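You operate a simulated robot arm through the tools that you are given. There is no shell and no other tool. Be economical: measure what you need, move in short steps, check, and stop when the job is done.

You run a simulated two-armed robot. Do the job below in one go: nothing can be reset, and whatever is moved stays where it is left.

JOB
Screw the cap back on the white bottle on the small table top.

The check looks at the end state, three seconds after you hand in, the way a careful person would. Anything else that was tipped, shoved, dropped, spilled or broken makes it a failure. A push-on lid holds only when it is set on centred and level and pressed home; a screw cap is set on level and turned clockwise until tight.

ROBOT AND FRAMES
Two 7-joint arms with two-finger parallel grippers on one trunk, on a base that drives. Base frame: it is fixed to the floor where the robot stands at the start and does not move with it; the origin is under the middle of the robot, x ahead of it, y to its left, z up. Readings come in m, degrees, newtons and seconds.
The left shoulder is at the start at [-0.074, 0.119, 0.865], the right one opposite. With the tool pointing down near the work surface each hand reaches from about 0.18 to 0.6 m from the robot's upright axis, wherever it stands, measured 20 degrees to its own side. Payload 3.43 kg a hand.
Tool frame (each hand has its own): the origin (TCP) lies between the finger pads and is the grasp point; the fingertips stand 0.03 m ahead of it; z points along the fingers, y is the line along which they close. The gripper opens to 0.094 m. The fingers are 0.028 m wide and 0.01 m thick; the gripper's body (0.05 by 0.096 m) begins 0.055 m behind the TCP.
Orientation is that of the tool frame in the base frame, as a unit quaternion [x, y, z, w]. With the fingers straight down and closing along the base's y, the tool's x points along the base's -x, its y along +y and its z along -z.

CONTROLS
- The arms move only by the tool move_arm. It takes "left_increments", "right_increments" or both (then of equal length, played together; a hand with none holds still); each is a list of rows, each a list of 7 numbers: the shift along the tool's x, y, z in m, then the turn, a rotation vector about the tool's x, y, z in degrees, then the gripper command, from -1 (fully open) to 1 (shut), values between in proportion. In form: [[dx, dy, dz, rx, ry, rz, grip], ...]. A call has 1 to 10 rows; each row shifts and turns the commanded pose from where the row before left it, along the tool's axes as they then stand. A row lasts 0.2 s, in which the tool goes at most 0.05 m and 8.6 degrees; a call with a longer step from one row to the next is refused whole, and so is a gripper value outside its range. Where a pose cannot be reached the arm comes as near as it can. A force on the tool above 40 N (or 10 N above the force at the start of the call, whichever is more), or a blocked arm, ends the call early, and 0.2 s more pass. Each finger travels about 0.153 m/s and halts on what it meets, pressing with about 25 N; the grip force reading is that of the motor and also rises with nothing between the fingers. The clock runs only during rows and for 0.2 s after the last one: add rows that do not move to give the fingers time. It gives the time, the measured TCP pose, the force on the tool (base axes), the opening and the grip force at its end, in the units of the frame above (readings bear some noise), with the torque about the TCP (base axes, N m) and any sound that the robot's microphone picked up, and new pictures: "pictures" is both (left out), scene, wrist or none (wrist: the cameras of the hands that moved).
- Cameras (640 x 400 px; columns grow to the right, rows downward): "scene" is now at [0.0217, -0.0159, 1.5824]; the picture's right is [-0.16, -0.99, 0.00], its down [-0.75, 0.12, -0.65] and it looks along [0.64, -0.10, -0.76] (base axes); focal length 275 px, centre (320, 200). "left" rides on the left gripper at [0.076, -0.014, -0.102] in its tool frame; the picture's right is [0.18, 0.98, 0.00], its down [-0.75, 0.14, -0.64] and it looks along [-0.63, 0.12, 0.77] (tool axes); focal length 243 px, centre (320, 200). "right" rides on the right gripper at [0.076, 0.014, -0.103] in its tool frame; the picture's right is [-0.18, 0.98, 0.00], its down [-0.75, -0.14, -0.64] and it looks along [-0.63, -0.12, 0.77] (tool axes); focal length 243 px, centre (320, 200). There is no depth. A picture from a camera that has moved, and an enlarged one, comes with that camera's place and axes in the base frame and with its lens. The place of the scene camera against the robot may be out by one fixed shift of up to 0.018 m in any direction.
- raise_lower(by): slides the trunk up (or, below 0, down) by that many m; the arms and the scene camera ride with it, the base frame stays. It gives what a move gives, with no picture.
- steer(legs): drives the robot by 1 to 6 legs, each [ahead, left, turn to the left] in m, m and degrees, along the robot's own axes; the way and the turn of a leg run together, so that a leg with both is an arc; at most 1.5 m and 180 degrees a leg. The arms and the cameras ride along, it lands a little off, and it stops where it bumps. It gives what a move gives, and a new picture of the scene camera.
- aim_head(pan, tilt): turns the head with the scene camera to pan (to the left, within 143 degrees either way) and tilt (down, from -29 to 69), counted from straight ahead of the robot. It gives what a move gives, and a new picture of the scene camera.
- close_up(camera, box): a new picture of the part [left, top, right, bottom] of that camera's present view, enlarged. It takes no simulated time.
- hand_in(): hands the job in; it is judged then, once.

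Go step by step. Nothing tells you exact positions but the pictures and the camera data: compare them with the known pose of the tool, close in by small moves and look again before you grip or let go. The budget is 120 turns and 260 pictures, counting those below and the enlarged ones. Unless the task says otherwise, let go and move clear before handing in, and close with one line.

The tools are called as name(argument=value, ...) on one line, values as JSON. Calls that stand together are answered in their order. move_arm: Moves the arms, as the interface text tells. Its arguments: {"type":"object","properties":{"left_increments":{"type":"array","items":{"type":"array","items":{"type":"number"}}},"right_increments":{"type":"array","items":{"type":"array","items":{"type":"number"}}},"pictures":{"type":"string","enum":["both","scene","wrist","none"]}},"required":[]} The other tools are called the same way: raise_lower (by) slides the trunk up or down; steer (legs) drives the base; aim_head (pan, tilt) turns the head that bears the scene camera; close_up (camera, box) takes an enlarged picture of a part of a camera's view; hand_in () hands the job in.

At the start:

```text
time_s: 0.0
left_tcp_pos: [0.2937, 0.0426, 1.2084]
left_tool_rot: [0.0, 1.0, 0.0, 0.0]
left_ft_force: [0.0, -0.9, -0.3]
left_moment: [0.0, 0.04, 0.0]
left_opening: 0.0941
left_finger_force: 0.1
right_tcp_pos: [0.2854, -0.2254, 1.2498]
right_tool_rot: [0.0, 1.0, -0.001, 0.0]
right_ft_force: [1.1, -0.3, -0.3]
right_moment: [0.0, 0.0, 0.02]
right_opening: 0.094
right_finger_force: 0.1
trunk travel left (down, up): [-0.288, 0.047]
robot x, y, heading: [0.0016, -0.0002, -0.1]
head pan, tilt: [-9.2, 49.7]
```

scene: 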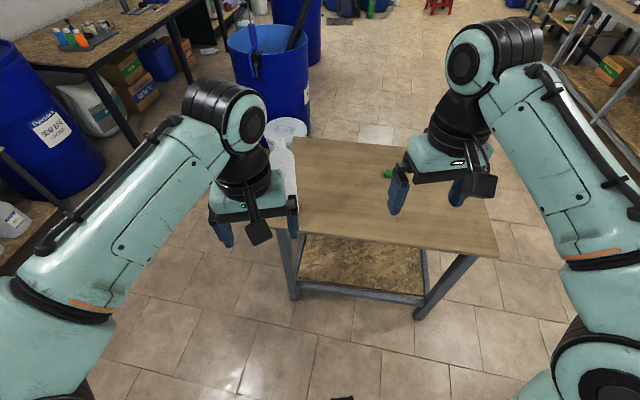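
right: 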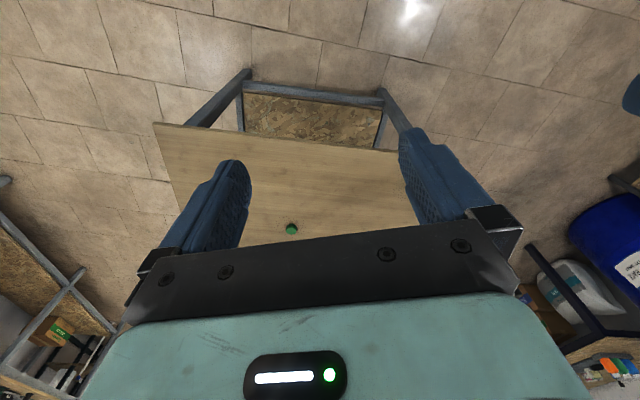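
left: 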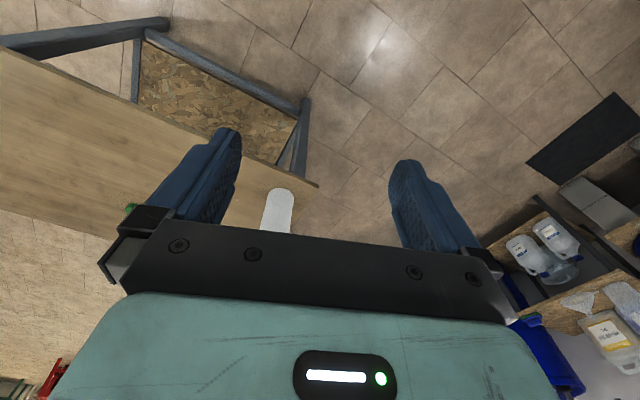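

I see a small wooden table ahead, a green cap on it and a white bottle at its left edge, partly hidden by the left gripper. I'll look closer at both.

close_up(camera="scene", box=[220, 90, 420, 215])

close_up(camera="left", box=[200, 150, 360, 250])

close_up(camera="right", box=[220, 180, 380, 280])

```text
3.20 times, centred on (320, 152) of scene
camera zoom: at [0.0217, -0.0159, 1.5824], right [-0.16, -0.99, 0.0], down [-0.75, 0.12, -0.65], along [0.64, -0.1, -0.76], focal length 880 px, centre (320, 352)
```

zoom: 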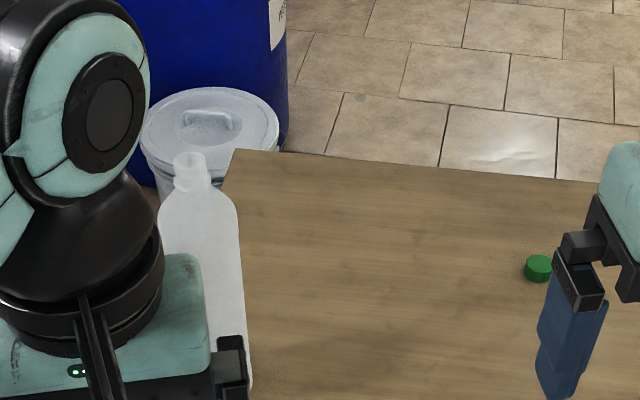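

```text
4.00 times, centred on (280, 200) of left
camera zoom: at [0.2182, 0.0284, 1.3097], right [-0.18, 0.98, 0.0], down [0.75, 0.14, 0.64], along [0.63, 0.12, -0.77], focal length 970 px, centre (480, 200)
```

zoom: 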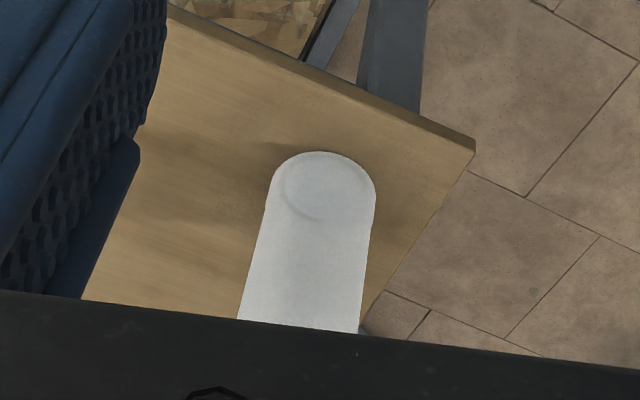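

```text
4.00 times, centred on (300, 230) of right
camera zoom: at [0.2087, -0.2091, 1.3529], right [0.18, 0.98, 0.0], down [0.75, -0.14, 0.64], along [0.63, -0.12, -0.77], focal length 970 px, centre (400, 80)
```

zoom: 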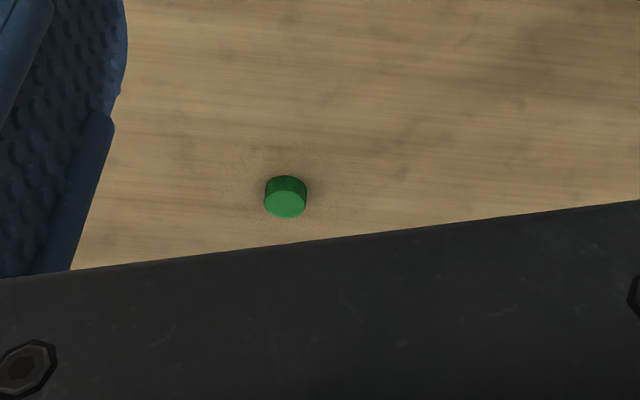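

The cap lies top-up near (0.72,-0.39); the bottle stands near (0.65,0.0), top about z 1.1; the table is turned about -17°. I'll move both hands to get parallax and unblock the scene view.

move_arm(left_increments=[[0, 0.04, 0, 0, 0, 0, -1], [0, 0.04, 0, 0, 0, 0, -1], [0, 0.04, 0, 0, 0, 0, -1], [0, 0.04, 0, 0, 0, 0, -1], [0, 0, 0, 0, 0, 0, -1]], right_increments=[[0.02, -0.04, 0, 0, 0, 0, -1], [0.02, -0.04, 0, 0, 0, 0, -1], [0.02, -0.04, 0, 0, 0, 0, -1], [0, -0.04, 0, 0, 0, 0, -1], [0, 0, 0, 0, 0, 0, -1]])

```text
time_s: 1.2
left_tcp_pos: [0.297, 0.2034, 1.2088]
left_tool_rot: [0.0, 1.0, 0.0, 0.0]
left_ft_force: [0.3, -0.2, 0.1]
left_moment: [-0.01, 0.0, 0.04]
left_opening: 0.0937
left_finger_force: 0.1
right_tcp_pos: [0.2228, -0.3849, 1.252]
right_tool_rot: [-0.001, 1.0, 0.0, 0.001]
right_ft_force: [1.0, -1.1, -0.2]
right_moment: [0.01, 0.01, 0.02]
right_opening: 0.0937
right_finger_force: 0.0
trunk travel left (down, up): [-0.288, 0.047]
robot x, y, heading: [-0.0021, 0.0011, 0.2]
head pan, tilt: [-9.2, 49.7]
camera scene: at [0.0214, -0.0159, 1.5824], right [-0.16, -0.99, 0.0], down [-0.75, 0.12, -0.65], along [0.64, -0.1, -0.76], focal length 275 px, centre (320, 200)
camera right: at [0.146, -0.369, 1.3538], right [0.18, 0.98, 0.0], down [0.75, -0.14, 0.64], along [0.63, -0.12, -0.77], focal length 243 px, centre (320, 200)
camera left: at [0.2203, 0.1886, 1.3107], right [-0.18, 0.98, 0.0], down [0.75, 0.14, 0.64], along [0.63, 0.12, -0.77], focal length 243 px, centre (320, 200)
```

scene: 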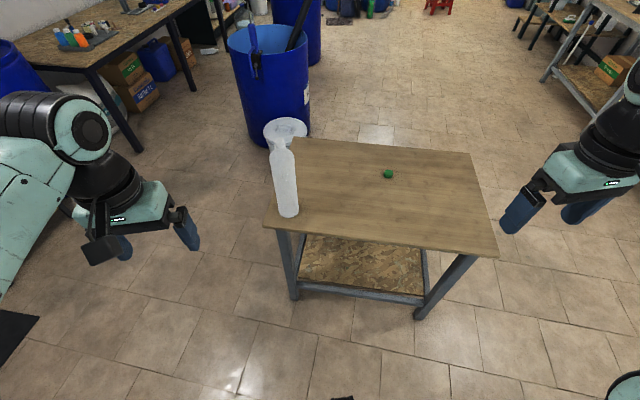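
right: 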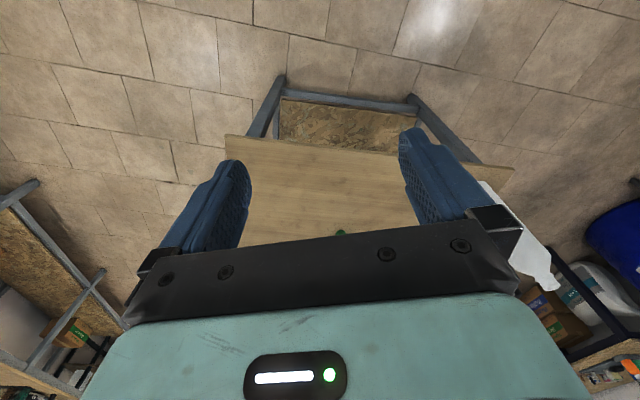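
left: 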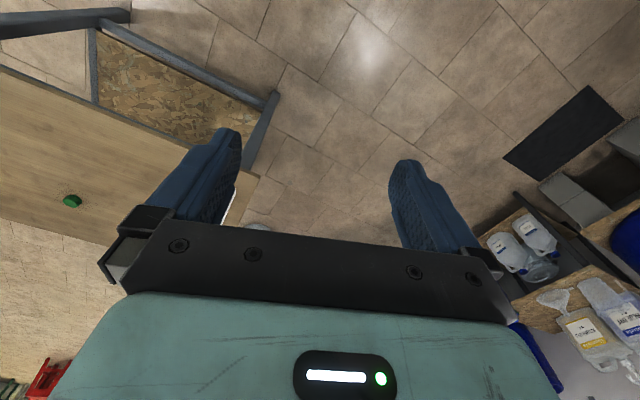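

By two wrist views the cap is near (0.775,-0.413,0.786), so the table top is about z 0.775 and the bottle base near (0.667,0.0). I'll look down to see the base's footprint before driving closer.

aim_head(pan=0, tilt=69)

```text
time_s: 2.0
left_tcp_pos: [0.2965, 0.2035, 1.2079]
left_tool_rot: [0.0, 1.0, 0.0, 0.0]
left_ft_force: [0.0, 0.1, 0.3]
left_moment: [-0.02, 0.01, 0.02]
left_opening: 0.0938
left_finger_force: 0.2
right_tcp_pos: [0.2229, -0.3845, 1.2512]
right_tool_rot: [0.0, 1.0, -0.001, 0.001]
right_ft_force: [-0.6, 0.8, -0.1]
right_moment: [0.01, -0.02, 0.01]
right_opening: 0.0939
right_finger_force: 0.0
trunk travel left (down, up): [-0.288, 0.047]
robot x, y, heading: [0.0001, 0.0009, 0.0]
head pan, tilt: [0.0, 68.8]
camera scene: at [0.0013, -0.0036, 1.56], right [0.0, -1.0, 0.0], down [-0.93, 0.0, -0.36], along [0.36, 0.0, -0.93], focal length 275 px, centre (320, 200)
```

scene: 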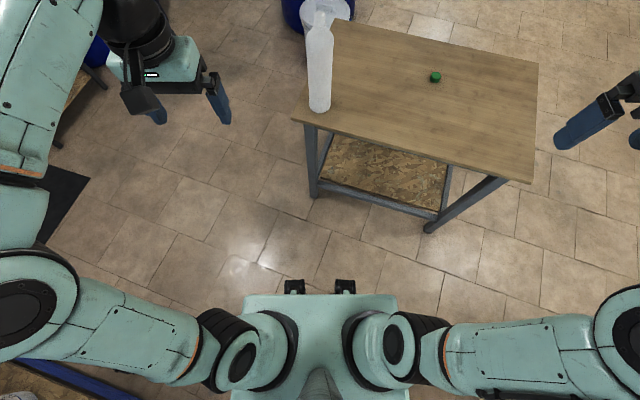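

The base is slim, so I can drive close to the table edge. I'll lift the left hand out of the bottle's way, then turn to square up with the table and drive part way.

move_arm(left_increments=[[0, 0.03, -0.035, 0, 0, 0, -1], [0, 0.03, -0.035, 0, 0, 0, -1], [0, 0.03, -0.035, 0, 0, 0, -1], [0, 0.03, 0, 0, 0, 0, -1], [0, 0.03, 0, 0, 0, 0, -1]], pictures="none")

steer(legs=[[0, 0, -17], [0.2, 0.02, 0]])

```text
time_s: 3.2
left_tcp_pos: [0.2957, 0.3075, 1.2607]
left_tool_rot: [0.002, 1.0, 0.0, -0.001]
left_ft_force: [0.0, -0.1, -0.7]
left_moment: [-0.01, 0.01, -0.01]
left_opening: 0.0941
left_finger_force: 0.1
left hand out of reach, approached as far as the arm can: row 2, 3
right_tcp_pos: [0.2243, -0.3842, 1.2506]
right_tool_rot: [0.0, 1.0, 0.0, 0.0]
right_ft_force: [0.1, 0.0, -0.8]
right_moment: [0.01, 0.0, -0.02]
right_opening: 0.094
right_finger_force: 0.0
trunk travel left (down, up): [-0.288, 0.047]
robot x, y, heading: [0.0009, 0.0055, -0.3]
head pan, tilt: [0.0, 68.8]
```

```text
time_s: 5.8
left_tcp_pos: [0.5709, 0.1686, 1.2601]
left_tool_rot: [0.147, 0.989, 0.001, -0.001]
left_ft_force: [0.8, 0.6, -1.1]
left_moment: [0.03, 0.0, 0.05]
left_opening: 0.0941
left_finger_force: 0.1
right_tcp_pos: [0.2989, -0.4716, 1.2516]
right_tool_rot: [0.147, 0.989, 0.0, 0.0]
right_ft_force: [0.0, -0.5, -0.9]
right_moment: [-0.01, 0.0, -0.03]
right_opening: 0.0938
right_finger_force: 0.0
trunk travel left (down, up): [-0.288, 0.047]
robot x, y, heading: [0.1965, -0.0412, -17.0]
head pan, tilt: [0.0, 68.8]
camera scene: at [0.1987, -0.0457, 1.5599], right [-0.29, -0.96, 0.0], down [-0.89, 0.27, -0.36], along [0.35, -0.11, -0.93], focal length 275 px, centre (320, 200)
```

scene: 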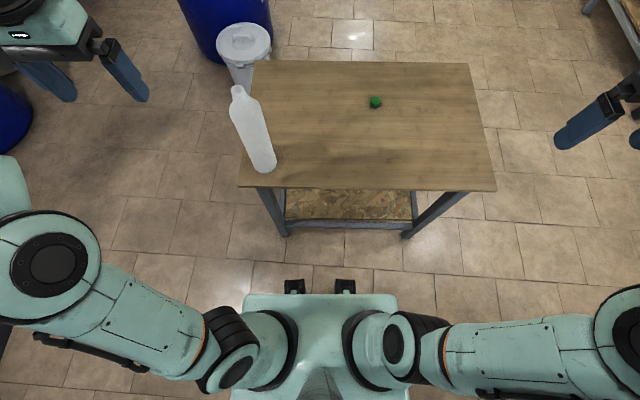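

Squared up: the edge is about 0.34 ahead, the cap about 0.67 ahead and 0.19 right. I drive 0.125 further.

steer(legs=[[0.125, 0, 0]])

```text
time_s: 7.0
left_tcp_pos: [0.6879, 0.1331, 1.2603]
left_tool_rot: [0.148, 0.989, 0.0, 0.001]
left_ft_force: [0.1, 0.3, -0.4]
left_moment: [0.05, 0.0, 0.01]
left_opening: 0.0941
left_finger_force: 0.1
right_tcp_pos: [0.417, -0.5062, 1.2521]
right_tool_rot: [0.147, 0.989, 0.0, 0.001]
right_ft_force: [0.2, -0.4, -0.9]
right_moment: [0.02, 0.0, -0.02]
right_opening: 0.094
right_finger_force: 0.1
trunk travel left (down, up): [-0.288, 0.047]
robot x, y, heading: [0.3161, -0.0768, -16.9]
head pan, tilt: [0.0, 68.8]
camera scene: at [0.3158, -0.0815, 1.5599], right [-0.29, -0.96, 0.0], down [-0.89, 0.27, -0.36], along [0.35, -0.11, -0.93], focal length 275 px, centre (320, 200)
```

scene: 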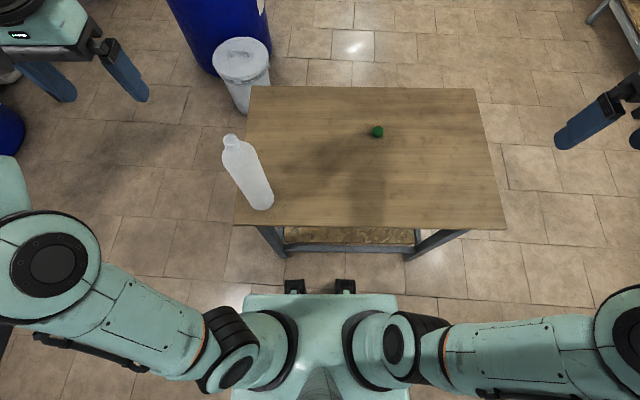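

I move the right hand above the cap, staying high.

move_arm(right_increments=[[-0.03, 0.02, 0.03, 0, 0, 0, -1], [-0.03, 0.02, 0.03, 0, 0, 0, -1], [-0.03, 0.02, 0.03, 0, 0, 0, -1], [-0.03, 0.02, 0.03, 0, 0, 0, -1], [-0.03, 0.02, 0.03, 0, 0, 0, -1], [-0.03, 0.02, 0.03, 0, 0, 0, -1], [-0.03, 0.02, 0.02, 0, 0, 0, -1], [-0.03, 0.02, 0.02, 0, 0, 0, -1], [-0.03, 0.015, 0.02, 0, 0, 0, -1], [0, 0, 0, 0, 0, 0, -1]])

```text
time_s: 9.2
left_tcp_pos: [0.6889, 0.1322, 1.2607]
left_tool_rot: [0.148, 0.989, 0.0, 0.001]
left_ft_force: [0.1, 0.7, -0.8]
left_moment: [0.02, -0.06, -0.06]
left_opening: 0.0938
left_finger_force: 0.1
right_tcp_pos: [0.724, -0.4209, 1.0118]
right_tool_rot: [0.149, 0.989, 0.0, 0.0]
right_ft_force: [0.6, -0.5, 0.5]
right_moment: [0.01, -0.02, -0.01]
right_opening: 0.094
right_finger_force: 0.0
trunk travel left (down, up): [-0.288, 0.047]
robot x, y, heading: [0.3153, -0.0751, -17.1]
head pan, tilt: [0.0, 68.8]
camera scene: at [0.3152, -0.0815, 1.56], right [-0.29, -0.96, 0.0], down [-0.89, 0.27, -0.36], along [0.35, -0.11, -0.93], focal length 275 px, centre (320, 200)
camera right: at [0.6548, -0.3828, 1.1137], right [0.46, 0.89, 0.0], down [0.68, -0.36, 0.64], along [0.57, -0.3, -0.77], focal length 243 px, centre (320, 200)
```

scene: 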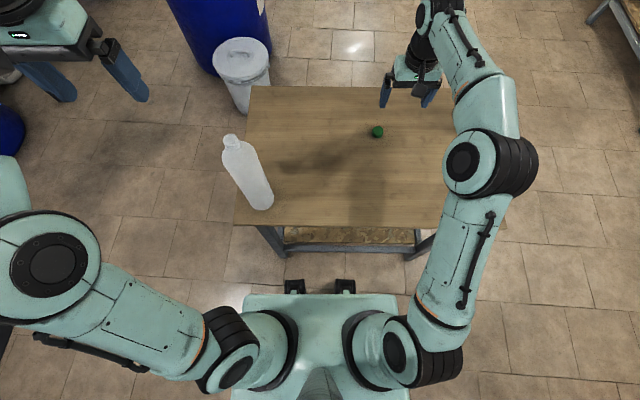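
right: 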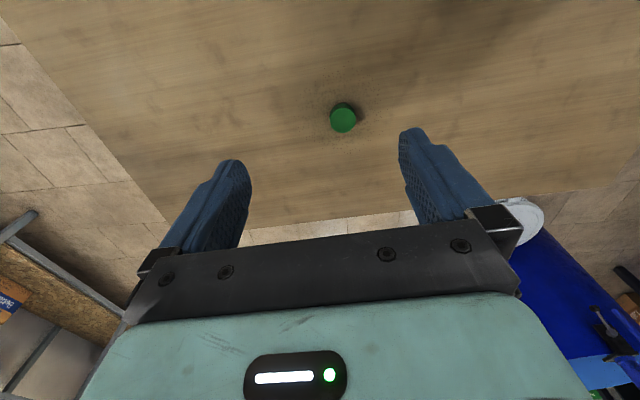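

The cap sits at about (0.777,-0.415). I centre over it and descend to z 0.90 to recheck.

move_arm(right_increments=[[-0.025, 0.01, 0.03, 0, 0, 0, -1], [-0.024, 0.011, 0.03, 0, 0, 0, -1], [0, 0, 0.04, 0, 0, 0, -1], [0, 0, 0.02, 0, 0, 0, -1], [0, 0, 0, 0, 0, 0, -1]])

```text
time_s: 10.4
left_tcp_pos: [0.6886, 0.1332, 1.2604]
left_tool_rot: [0.148, 0.989, 0.0, 0.0]
left_ft_force: [0.5, -0.2, 0.6]
left_moment: [0.0, 0.01, -0.03]
left_opening: 0.094
left_finger_force: 0.1
right_tcp_pos: [0.7789, -0.4145, 0.8918]
right_tool_rot: [0.147, 0.989, 0.0, -0.001]
right_ft_force: [0.2, 0.6, 0.2]
right_moment: [-0.01, -0.02, 0.0]
right_opening: 0.094
right_finger_force: 0.0
trunk travel left (down, up): [-0.288, 0.047]
robot x, y, heading: [0.3128, -0.0729, -17.1]
head pan, tilt: [0.0, 68.8]
camera scene: at [0.3159, -0.0815, 1.56], right [-0.29, -0.96, 0.0], down [-0.89, 0.27, -0.36], along [0.35, -0.11, -0.93], focal length 275 px, centre (320, 200)
camera right: at [0.71, -0.3778, 0.9935], right [0.46, 0.89, 0.0], down [0.68, -0.36, 0.64], along [0.57, -0.3, -0.77], focal length 243 px, centre (320, 200)
```

scene: 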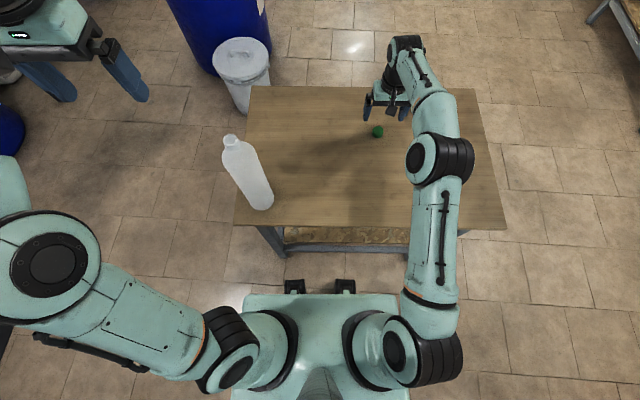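
right: 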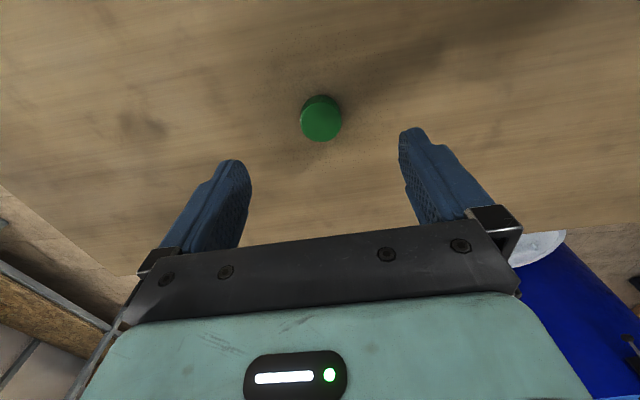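

Centred to within a couple of mm. I lower to z 0.835 and check the fingertip height against the cap.

move_arm(right_increments=[[0.001, 0, 0.03, 0, 0, 0, -1], [0, 0, 0.027, 0, 0, 0, -1], [0, 0, 0, 0, 0, 0, -1]], pictures="wrist")

close_up(camera="scene", box=[330, 80, 430, 150])

```text
time_s: 11.2
left_tcp_pos: [0.6891, 0.1334, 1.259]
left_tool_rot: [0.148, 0.989, -0.001, 0.0]
left_ft_force: [0.1, 0.1, 0.1]
left_moment: [-0.01, 0.04, 0.02]
left_opening: 0.094
left_finger_force: 0.2
right_tcp_pos: [0.7807, -0.4134, 0.8332]
right_tool_rot: [0.149, 0.989, 0.0, 0.0]
right_ft_force: [0.8, 0.1, 0.0]
right_moment: [0.0, 0.02, -0.03]
right_opening: 0.0941
right_finger_force: 0.1
trunk travel left (down, up): [-0.288, 0.047]
robot x, y, heading: [0.3168, -0.0732, -17.0]
head pan, tilt: [0.0, 68.8]
camera right: at [0.7103, -0.3761, 0.9354], right [0.46, 0.89, 0.0], down [0.68, -0.36, 0.64], along [0.57, -0.3, -0.77], focal length 243 px, centre (320, 200)
```

right: 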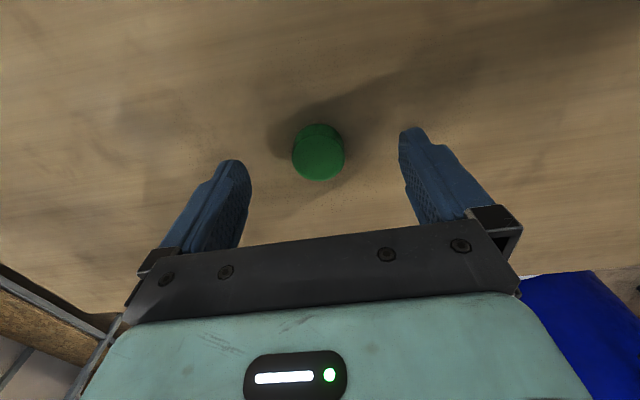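

```text
5.71 times, centred on (380, 115) of scene
camera zoom: at [0.3159, -0.0815, 1.56], right [-0.29, -0.96, 0.0], down [-0.89, 0.27, -0.36], along [0.35, -0.11, -0.93], focal length 1571 px, centre (-23, 686)
```

zoom: 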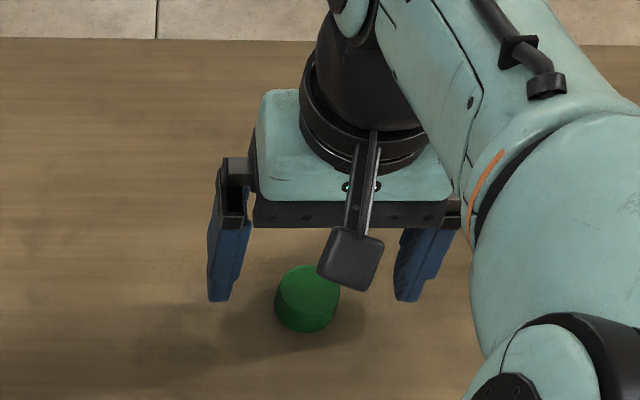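

The fingers straddle the cap, whose top is at about z 0.802, centred. I lower 17 mm and close.

move_arm(right_increments=[[0, -0.001, 0.01, 0, 0, 0, -1], [0, 0, 0.007, 0, 0, 0, -1], [0, 0, 0, 0, 0, 0, -1], [0, 0, 0, 0, 0, 0, -0.3], [0, 0, 0, 0, 0, 0, 0.2], [0, 0, 0, 0, 0, 0, 0.6], [0, 0, 0, 0, 0, 0, 1], [0, 0, 0, 0, 0, 0, 1]], pictures="wrist")

```text
time_s: 13.1
left_tcp_pos: [0.6876, 0.1327, 1.2596]
left_tool_rot: [0.148, 0.989, 0.0, 0.001]
left_ft_force: [0.5, 0.7, 0.0]
left_moment: [-0.04, 0.0, 0.04]
left_opening: 0.0939
left_finger_force: 0.0
right_tcp_pos: [0.7788, -0.4149, 0.8184]
right_tool_rot: [0.148, 0.989, 0.0, 0.0]
right_ft_force: [-0.2, 0.4, 0.5]
right_moment: [0.04, 0.0, 0.0]
right_opening: 0.0323
right_finger_force: 25.3
trunk travel left (down, up): [-0.288, 0.047]
robot x, y, heading: [0.316, -0.074, -16.7]
head pan, tilt: [0.0, 68.8]
camera right: at [0.7093, -0.3767, 0.9201], right [0.46, 0.89, 0.0], down [0.68, -0.36, 0.64], along [0.57, -0.3, -0.77], focal length 243 px, centre (320, 200)
```

right: 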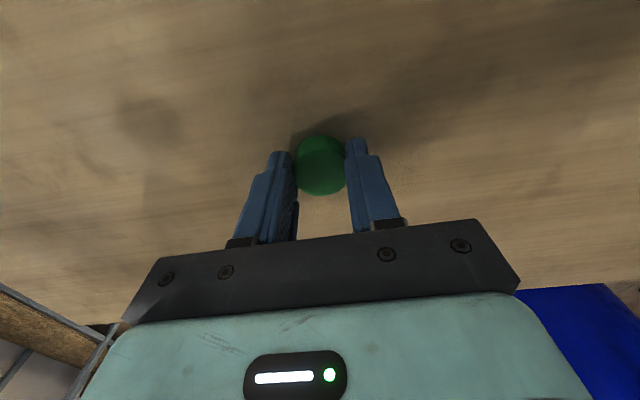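

Cap gripped at 32 mm. I lift it up and back toward me.

move_arm(right_increments=[[0, 0, -0.03, 0, 0, 0, 1], [0, 0, -0.04, 0, 0, 0, 1], [0, 0, -0.045, 0, 0, 0, 1], [0, 0, -0.045, 0, 0, 0, 1], [0.02, 0, -0.045, 0, 0, 0, 1], [0.02, 0, -0.045, 0, 0, 0, 1], [0.02, 0, -0.045, 0, 0, 0, 1], [0.02, 0, -0.045, 0, 0, 0, 1], [0.02, 0, -0.045, 0, 0, 0, 1], [0, 0, 0, 0, 0, 0, 1]])

```text
time_s: 15.2
left_tcp_pos: [0.6885, 0.133, 1.261]
left_tool_rot: [0.147, 0.989, 0.0, 0.0]
left_ft_force: [1.0, 0.0, -0.4]
left_moment: [0.01, 0.01, -0.01]
left_opening: 0.0941
left_finger_force: 0.1
right_tcp_pos: [0.6885, -0.3862, 1.177]
right_tool_rot: [0.148, 0.989, 0.0, 0.002]
right_ft_force: [-1.1, -0.1, 0.2]
right_moment: [0.0, 0.01, 0.02]
right_opening: 0.0325
right_finger_force: 25.3
right hand out of reach, approached as far as the arm can: row 9
trunk travel left (down, up): [-0.288, 0.047]
robot x, y, heading: [0.3148, -0.0737, -17.0]
head pan, tilt: [0.0, 68.8]
camera scene: at [0.3165, -0.0816, 1.56], right [-0.29, -0.96, 0.0], down [-0.89, 0.27, -0.36], along [0.35, -0.11, -0.93], focal length 275 px, centre (320, 200)
camera right: at [0.6182, -0.3499, 1.2787], right [0.46, 0.89, 0.0], down [0.68, -0.35, 0.64], along [0.57, -0.3, -0.76], focal length 243 px, centre (320, 200)
```

scene: 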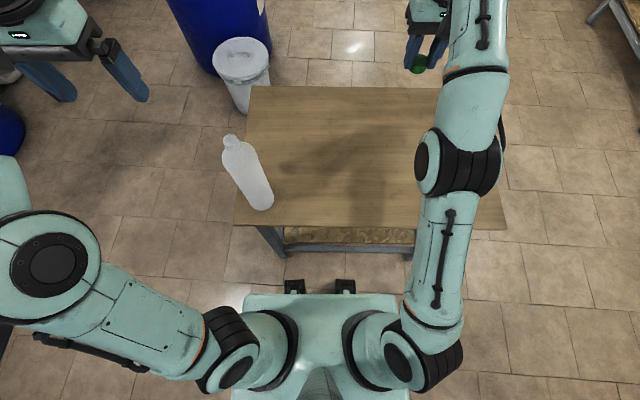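
right: 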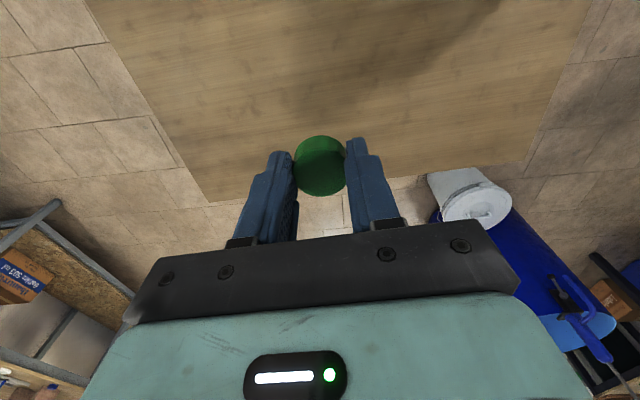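

The cap is held. For holding the bottle, the left hand should point forward horizontally, so I back up and shift left to put the bottle about 0.45 ahead of me, near my midline.

steer(legs=[[-0.14, 0.1, 0]])

aim_head(pan=10, tilt=60)

```text
time_s: 16.8
left_tcp_pos: [0.584, 0.2701, 1.2604]
left_tool_rot: [0.147, 0.989, 0.0, 0.001]
left_ft_force: [0.2, 0.3, -0.3]
left_moment: [-0.02, -0.02, 0.04]
left_opening: 0.0937
left_finger_force: 0.0
right_tcp_pos: [0.5838, -0.2499, 1.177]
right_tool_rot: [0.147, 0.989, -0.001, 0.002]
right_ft_force: [0.3, 1.0, 0.1]
right_moment: [-0.05, -0.04, 0.0]
right_opening: 0.0322
right_finger_force: 25.5
trunk travel left (down, up): [-0.288, 0.047]
robot x, y, heading: [0.2108, 0.0624, -16.9]
head pan, tilt: [0.0, 68.8]
camera scene: at [0.2118, 0.0551, 1.5601], right [-0.29, -0.96, 0.0], down [-0.89, 0.27, -0.36], along [0.35, -0.11, -0.93], focal length 275 px, centre (320, 200)
```

scene: 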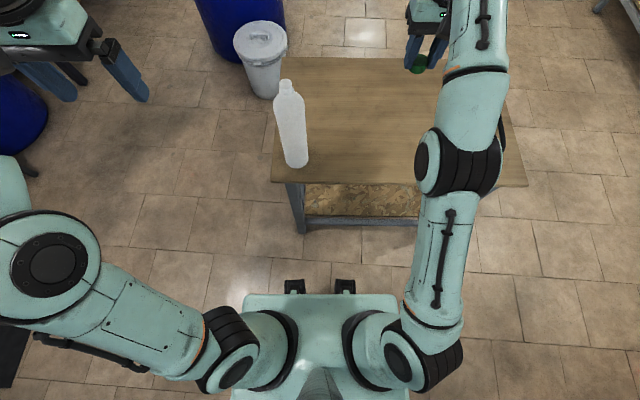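

```text
time_s: 17.5
left_tcp_pos: [0.585, 0.2698, 1.2596]
left_tool_rot: [0.147, 0.989, 0.0, 0.0]
left_ft_force: [-0.4, -0.9, -0.8]
left_moment: [0.0, 0.05, -0.01]
left_opening: 0.094
left_finger_force: 0.1
right_tcp_pos: [0.5846, -0.2509, 1.1758]
right_tool_rot: [0.147, 0.989, 0.0, 0.002]
right_ft_force: [-0.3, 0.3, -0.3]
right_moment: [0.02, -0.01, 0.03]
right_opening: 0.0324
right_finger_force: 25.2
trunk travel left (down, up): [-0.288, 0.047]
robot x, y, heading: [0.2109, 0.0603, -17.2]
head pan, tilt: [10.0, 60.0]
camera scene: at [0.2245, 0.063, 1.5693], right [-0.12, -0.99, 0.0], down [-0.86, 0.1, -0.5], along [0.5, -0.06, -0.87], focal length 275 px, centre (320, 200)
```

scene: 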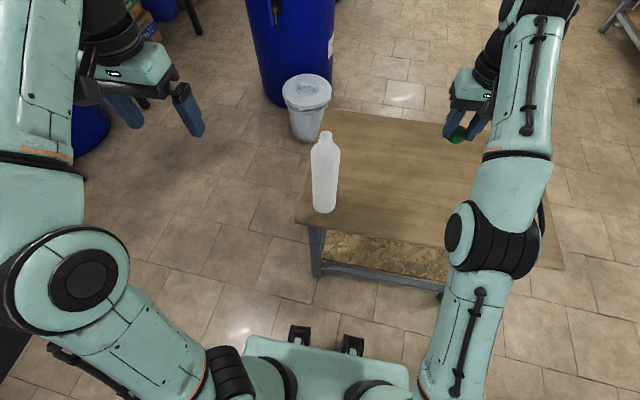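

close_up(camera="scene", box=[280, 120, 376, 220])

```text
4.00 times, centred on (328, 170) of scene
camera zoom: at [0.2245, 0.063, 1.5693], right [-0.12, -0.99, 0.0], down [-0.86, 0.1, -0.5], along [0.5, -0.06, -0.87], focal length 1099 px, centre (288, 320)
```

zoom: 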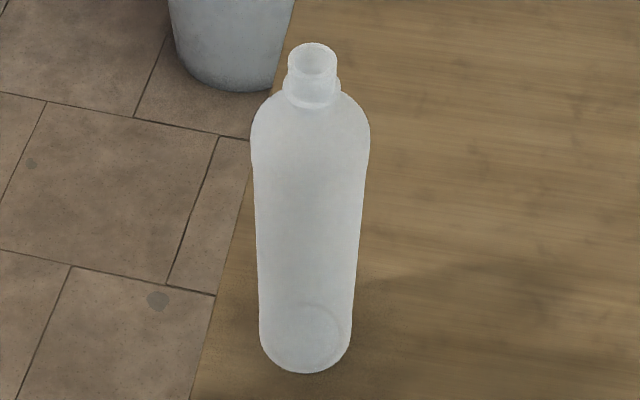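

The bottle stands near (0.66,-0.005), i.e. 0.45 ahead and 0.07 left of me, mouth at z≈1.095, body about 77 mm wide. I turn the left hand to point forward-right and start lowering it, well clear of the bottle.

move_arm(left_increments=[[0, 0, 0.04, 0, 0, 8.5, -1], [0, 0, 0.04, 0, 0, 8.5, -1], [0, 0, 0.04, 0, 0, 8.5, -1], [0, 0, 0.04, 0, 0, 8.5, -1], [0, 0, 0, 0, -8.5, 0, -1], [0, 0, 0, 0, -8.5, 0, -1], [0, 0, 0, 0, -8.5, 0, -1], [0, 0, 0, 0, -8.5, 0, -1], [0, 0, 0, 0, -8.5, 0, -1], [0, 0, 0, 0, 0, 0, -1]])

```text
time_s: 19.7
left_tcp_pos: [0.5844, 0.2693, 1.1001]
left_tool_rot: [0.4, 0.842, -0.155, 0.328]
left_ft_force: [-0.8, -0.6, 0.7]
left_moment: [0.0, 0.0, 0.0]
left_opening: 0.0938
left_finger_force: 0.0
right_tcp_pos: [0.5849, -0.2509, 1.1766]
right_tool_rot: [0.147, 0.989, 0.0, 0.001]
right_ft_force: [-0.1, 0.1, 0.4]
right_moment: [0.01, -0.03, -0.01]
right_opening: 0.0324
right_finger_force: 25.0
trunk travel left (down, up): [-0.288, 0.047]
robot x, y, heading: [0.2117, 0.0572, -16.8]
head pan, tilt: [10.0, 60.0]
camera scene: at [0.2249, 0.0627, 1.5694], right [-0.12, -0.99, 0.0], down [-0.86, 0.1, -0.5], along [0.5, -0.06, -0.87], focal length 275 px, centre (320, 200)
camera left: at [0.494, 0.3577, 1.1234], right [0.68, 0.72, -0.12], down [0.18, 0.0, 0.98], along [0.71, -0.69, -0.14], focal length 243 px, centre (320, 200)
```

scene: 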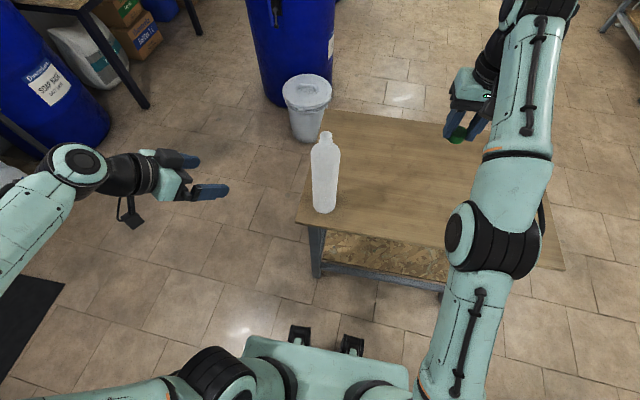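
left: 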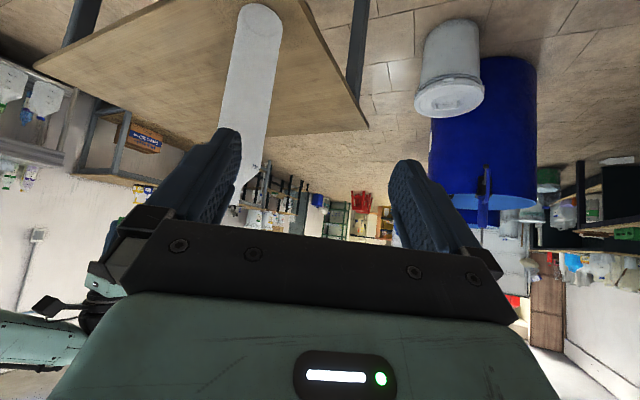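

Pitch works. I finish levelling the hand, then line up with the bottle and lower to z≈0.92, staying 0.26 m short of it.

move_arm(left_increments=[[0, 0, 0, 0, -8.5, 0, -1], [0, 0, 0, 0, -8.5, 0, -1], [0, 0, 0, 0, -8.5, 0, -1], [0, 0, 0, 0, -8.5, 0, -1], [0, 0, 0, 0, -8.5, 0, -1], [0, 0, 0, 0, -5, 0, -1], [0, 0, 0, 0, 0, 0, -1]], pictures="none")

move_arm(left_increments=[[0.04, -0.025, 0, 0, 0, 0, -1], [0.04, -0.025, 0, 0, 0, 0, -1], [0.04, -0.025, 0, 0, 0, 0, -1], [0.04, -0.025, 0, 0, 0, 0, -1], [0.02, -0.013, 0, 0, 0, 0, -1], [0, 0, 0, 0, 0, 0, -1]])

```text
time_s: 21.3
left_tcp_pos: [0.5849, 0.2695, 1.1001]
left_tool_rot: [0.304, 0.638, -0.304, 0.639]
left_ft_force: [0.3, -0.5, 2.0]
left_moment: [0.01, 0.0, 0.0]
left_opening: 0.0938
left_finger_force: 0.0
right_tcp_pos: [0.5851, -0.2497, 1.1771]
right_tool_rot: [0.147, 0.989, 0.0, 0.002]
right_ft_force: [-0.3, -0.3, 0.4]
right_moment: [0.05, 0.0, 0.0]
right_opening: 0.0322
right_finger_force: 24.8
trunk travel left (down, up): [-0.288, 0.047]
robot x, y, heading: [0.2131, 0.062, -16.6]
head pan, tilt: [10.0, 60.0]
```

```text
time_s: 22.7
left_tcp_pos: [0.5208, 0.2178, 0.9124]
left_tool_rot: [0.305, 0.638, -0.305, 0.638]
left_ft_force: [-0.9, 0.5, -0.1]
left_moment: [0.02, 0.01, -0.01]
left_opening: 0.0939
left_finger_force: 0.1
left hand out of reach, approached as far as the arm can: row 3, 4, 5
right_tcp_pos: [0.5838, -0.2503, 1.1757]
right_tool_rot: [0.146, 0.989, 0.0, 0.002]
right_ft_force: [-0.5, 0.5, 0.1]
right_moment: [0.0, -0.02, 0.02]
right_opening: 0.0322
right_finger_force: 24.5
trunk travel left (down, up): [-0.288, 0.047]
robot x, y, heading: [0.2081, 0.0624, -16.9]
head pan, tilt: [10.0, 60.0]
camera scene: at [0.2246, 0.0631, 1.5694], right [-0.12, -0.99, 0.0], down [-0.86, 0.1, -0.5], along [0.5, -0.06, -0.87], focal length 275 px, centre (320, 200)
camera left: at [0.4459, 0.2874, 0.8359], right [0.77, 0.62, -0.18], down [-0.29, 0.59, 0.75], along [0.57, -0.52, 0.63], focal length 243 px, centre (320, 200)
```

scene: 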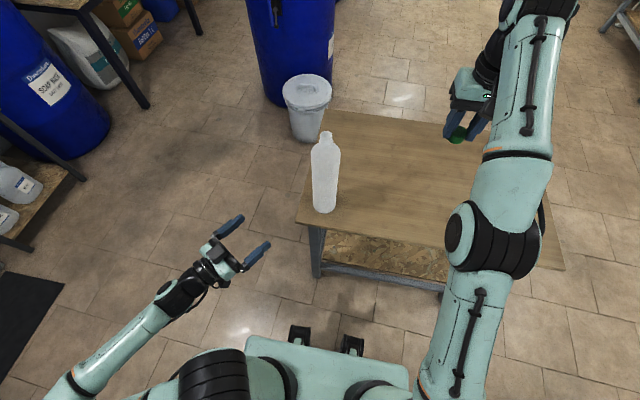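
left: 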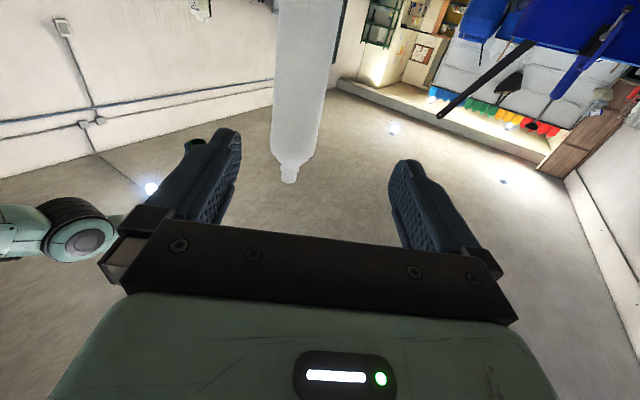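

The bottle shows between the open fingers, about 0.26 m ahead and 20 mm off to the hand's -y. I correct that and advance 0.12 m, then recheck.

move_arm(left_increments=[[0, -0.007, 0.03, 0, 0, 0, -1], [0, -0.007, 0.03, 0, 0, 0, -1], [0, -0.007, 0.03, 0, 0, 0, -1], [0, 0, 0.03, 0, 0, 0, -1], [0, 0, 0, 0, 0, 0, -1]])

```text
time_s: 23.9
left_tcp_pos: [0.5697, 0.1349, 0.8932]
left_tool_rot: [0.324, 0.664, -0.291, 0.608]
left_ft_force: [-0.7, 0.4, 0.3]
left_moment: [-0.01, 0.0, 0.03]
left_opening: 0.0938
left_finger_force: 0.0
left hand out of reach, approached as far as the arm can: row 1, 2, 3, 4
right_tcp_pos: [0.5836, -0.2498, 1.1762]
right_tool_rot: [0.147, 0.989, 0.0, 0.001]
right_ft_force: [-0.4, 0.0, 0.3]
right_moment: [0.0, 0.02, -0.01]
right_opening: 0.0324
right_finger_force: 25.4
trunk travel left (down, up): [-0.288, 0.047]
robot x, y, heading: [0.2114, 0.0605, -17.1]
head pan, tilt: [10.0, 60.0]
camera scene: at [0.2236, 0.0636, 1.5693], right [-0.12, -0.99, 0.0], down [-0.86, 0.1, -0.5], along [0.5, -0.06, -0.87], focal length 275 px, centre (320, 200)
camera left: at [0.4911, 0.2116, 0.8265], right [0.76, 0.62, -0.18], down [-0.25, 0.53, 0.81], along [0.6, -0.57, 0.56], focal length 243 px, centre (320, 200)
```

scene: 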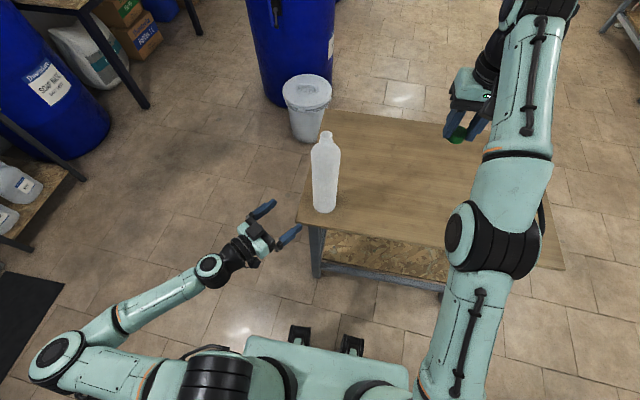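
left: 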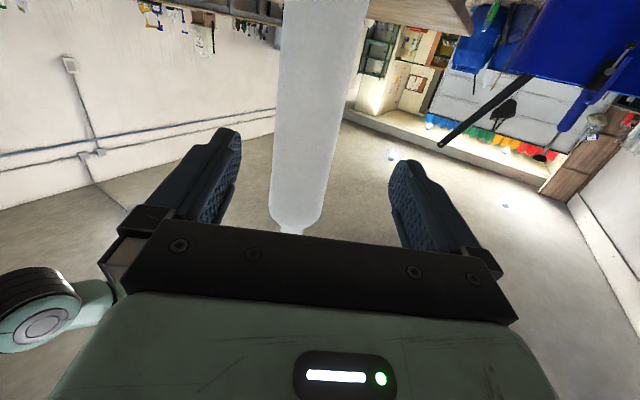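

The arm runs out of reach with the hand level and low. Pad planes stay vertical under tilt, so I tip the fingers about 25° down and grip higher (z≈0.98).

move_arm(left_increments=[[-0.028, 0, 0, 0, 8.0, 0, -1], [-0.028, 0, 0, 0, 8.0, 0, -1], [-0.028, 0, 0, 0, 8.0, 0, -1], [0, 0, 0, 0, 0, 0, -1]])

```text
time_s: 24.9
left_tcp_pos: [0.5901, 0.1056, 0.9941]
left_tool_rot: [0.359, 0.758, -0.234, 0.491]
left_ft_force: [0.3, 0.5, 0.3]
left_moment: [-0.01, -0.01, 0.0]
left_opening: 0.094
left_finger_force: 0.1
right_tcp_pos: [0.5848, -0.2486, 1.1767]
right_tool_rot: [0.146, 0.989, -0.001, 0.002]
right_ft_force: [0.3, 1.2, 0.2]
right_moment: [-0.03, -0.01, -0.02]
right_opening: 0.0326
right_finger_force: 24.8
trunk travel left (down, up): [-0.288, 0.047]
robot x, y, heading: [0.2107, 0.0659, -16.7]
head pan, tilt: [10.0, 60.0]
camera scene: at [0.2247, 0.0642, 1.5693], right [-0.12, -0.99, 0.0], down [-0.86, 0.1, -0.5], along [0.5, -0.06, -0.87], focal length 275 px, centre (320, 200)
camera left: at [0.4996, 0.1923, 0.9659], right [0.72, 0.68, -0.17], down [-0.07, 0.31, 0.95], along [0.7, -0.67, 0.27], focal length 243 px, centre (320, 200)
```

scene: 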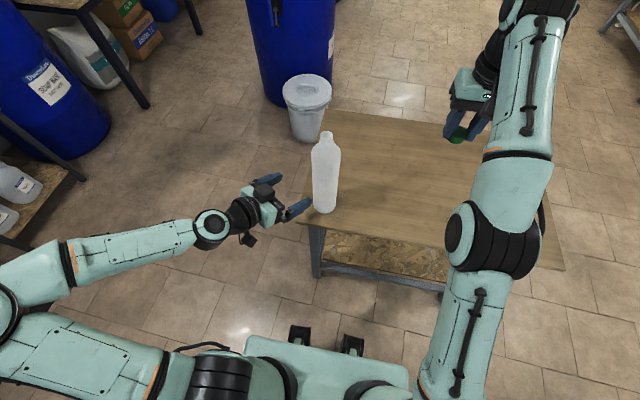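
left: 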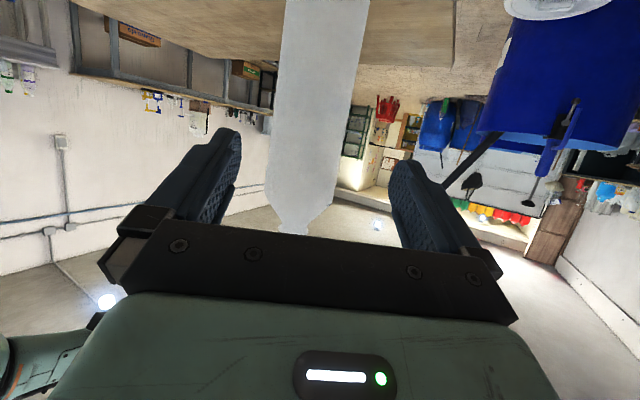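

Reachable now (24° tilt). The bottle axis is about 0.13 m ahead of the TCP and 5 mm to -y. I advance 55 mm and check centring before going around it.

move_arm(left_increments=[[-0.011, -0.0025, 0.025, 0, 0, 0, -1], [-0.011, -0.0025, 0.025, 0, 0, 0, -1], [0, 0, 0, 0, 0, 0, -1]])

close_up(camera="scene", box=[250, 120, 370, 220])

```text
time_s: 25.7
left_tcp_pos: [0.6181, 0.0576, 0.993]
left_tool_rot: [0.36, 0.757, -0.234, 0.493]
left_ft_force: [-0.6, -0.8, -0.4]
left_moment: [-0.02, -0.01, -0.01]
left_opening: 0.0941
left_finger_force: 0.1
right_tcp_pos: [0.5837, -0.2507, 1.1762]
right_tool_rot: [0.147, 0.989, -0.001, 0.001]
right_ft_force: [0.1, 0.0, 0.8]
right_moment: [0.03, -0.04, 0.01]
right_opening: 0.0324
right_finger_force: 24.8
trunk travel left (down, up): [-0.288, 0.047]
robot x, y, heading: [0.211, 0.0607, -17.0]
head pan, tilt: [10.0, 60.0]
camera scene: at [0.2243, 0.0635, 1.5694], right [-0.12, -0.99, 0.0], down [-0.86, 0.1, -0.5], along [0.5, -0.06, -0.87], focal length 275 px, centre (320, 200)
camera left: at [0.5291, 0.1456, 0.9647], right [0.72, 0.68, -0.17], down [-0.07, 0.31, 0.95], along [0.7, -0.67, 0.27], focal length 243 px, centre (320, 200)
```

scene: 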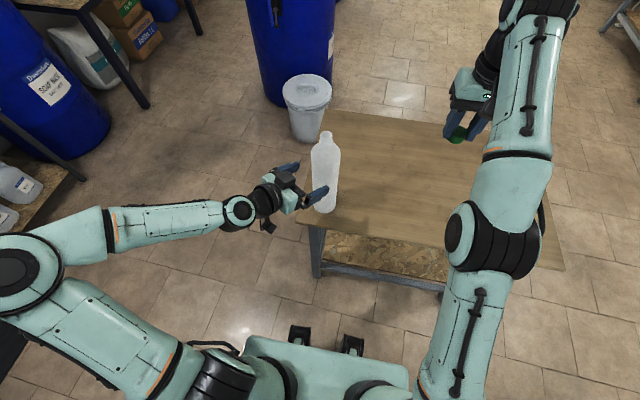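
left: 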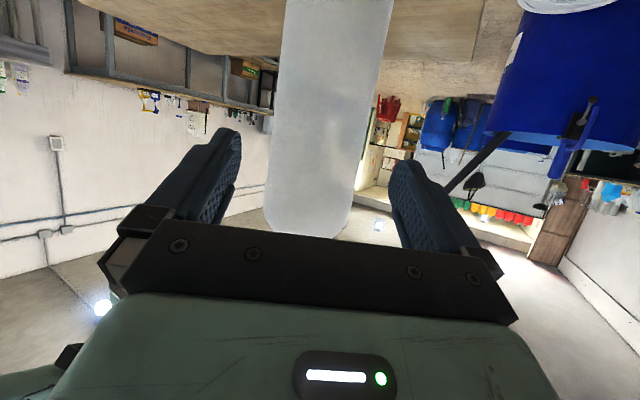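

```text
4.00 times, centred on (310, 170) of scene
camera zoom: at [0.2243, 0.0635, 1.5694], right [-0.12, -0.99, 0.0], down [-0.86, 0.1, -0.5], along [0.5, -0.06, -0.87], focal length 1099 px, centre (360, 320)
```

zoom: 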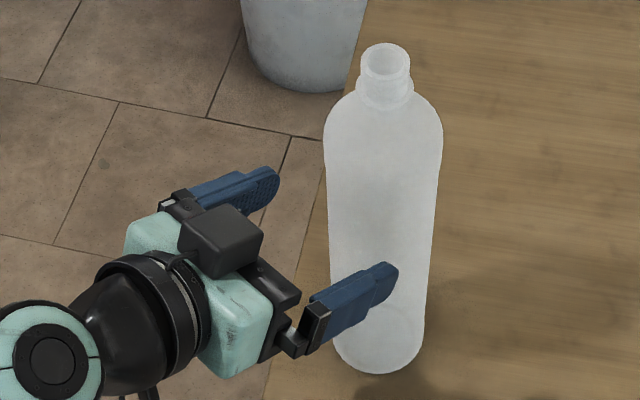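

Well centred (within ~2 mm), axis about 75 mm ahead. I advance the remaining 62 mm around the bottle without closing yet.

move_arm(left_increments=[[-0.0063, 0.001, 0.0142, 0, 0, 0, -1], [-0.0063, 0, 0.0142, 0, 0, 0, -1], [-0.0063, 0, 0.0142, 0, 0, 0, -1], [-0.0063, 0, 0.0142, 0, 0, 0, -1], [0, 0, 0, 0, 0, 0, -1]])

close_up(camera="scene", box=[250, 120, 370, 220])

```text
time_s: 26.9
left_tcp_pos: [0.6599, 0.0128, 0.9938]
left_tool_rot: [0.36, 0.757, -0.234, 0.492]
left_ft_force: [0.2, -0.4, 0.9]
left_moment: [0.01, 0.0, 0.02]
left_opening: 0.0941
left_finger_force: 0.0
right_tcp_pos: [0.5847, -0.2497, 1.1765]
right_tool_rot: [0.147, 0.989, 0.0, 0.001]
right_ft_force: [0.2, 0.0, -0.2]
right_moment: [-0.02, -0.03, 0.0]
right_opening: 0.0325
right_finger_force: 25.0
trunk travel left (down, up): [-0.288, 0.047]
robot x, y, heading: [0.2119, 0.0596, -16.8]
head pan, tilt: [10.0, 60.0]
camera scene: at [0.2244, 0.0633, 1.5694], right [-0.12, -0.99, 0.0], down [-0.86, 0.1, -0.5], along [0.5, -0.06, -0.87], focal length 275 px, centre (320, 200)
camera left: at [0.5703, 0.0997, 0.9653], right [0.72, 0.68, -0.17], down [-0.07, 0.31, 0.95], along [0.7, -0.67, 0.27], focal length 243 px, centre (320, 200)
```

scene: 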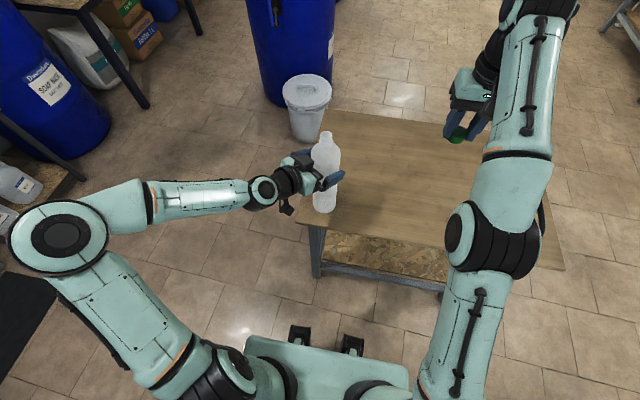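
left: 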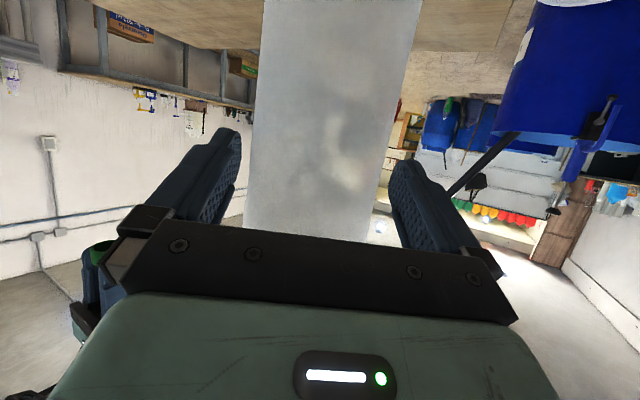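

```text
4.00 times, centred on (310, 170) of scene
camera zoom: at [0.2244, 0.0633, 1.5694], right [-0.12, -0.99, 0.0], down [-0.86, 0.1, -0.5], along [0.5, -0.06, -0.87], focal length 1099 px, centre (360, 320)
```

zoom: 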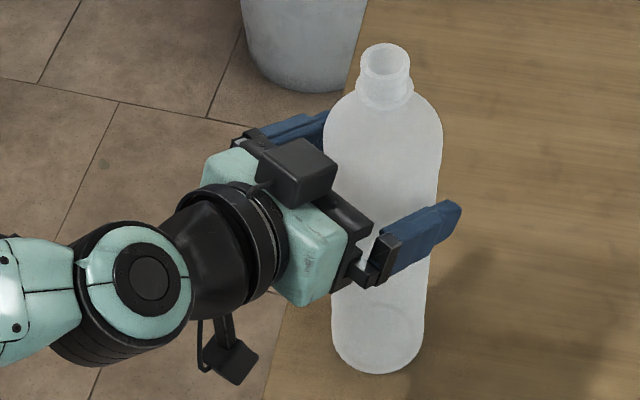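

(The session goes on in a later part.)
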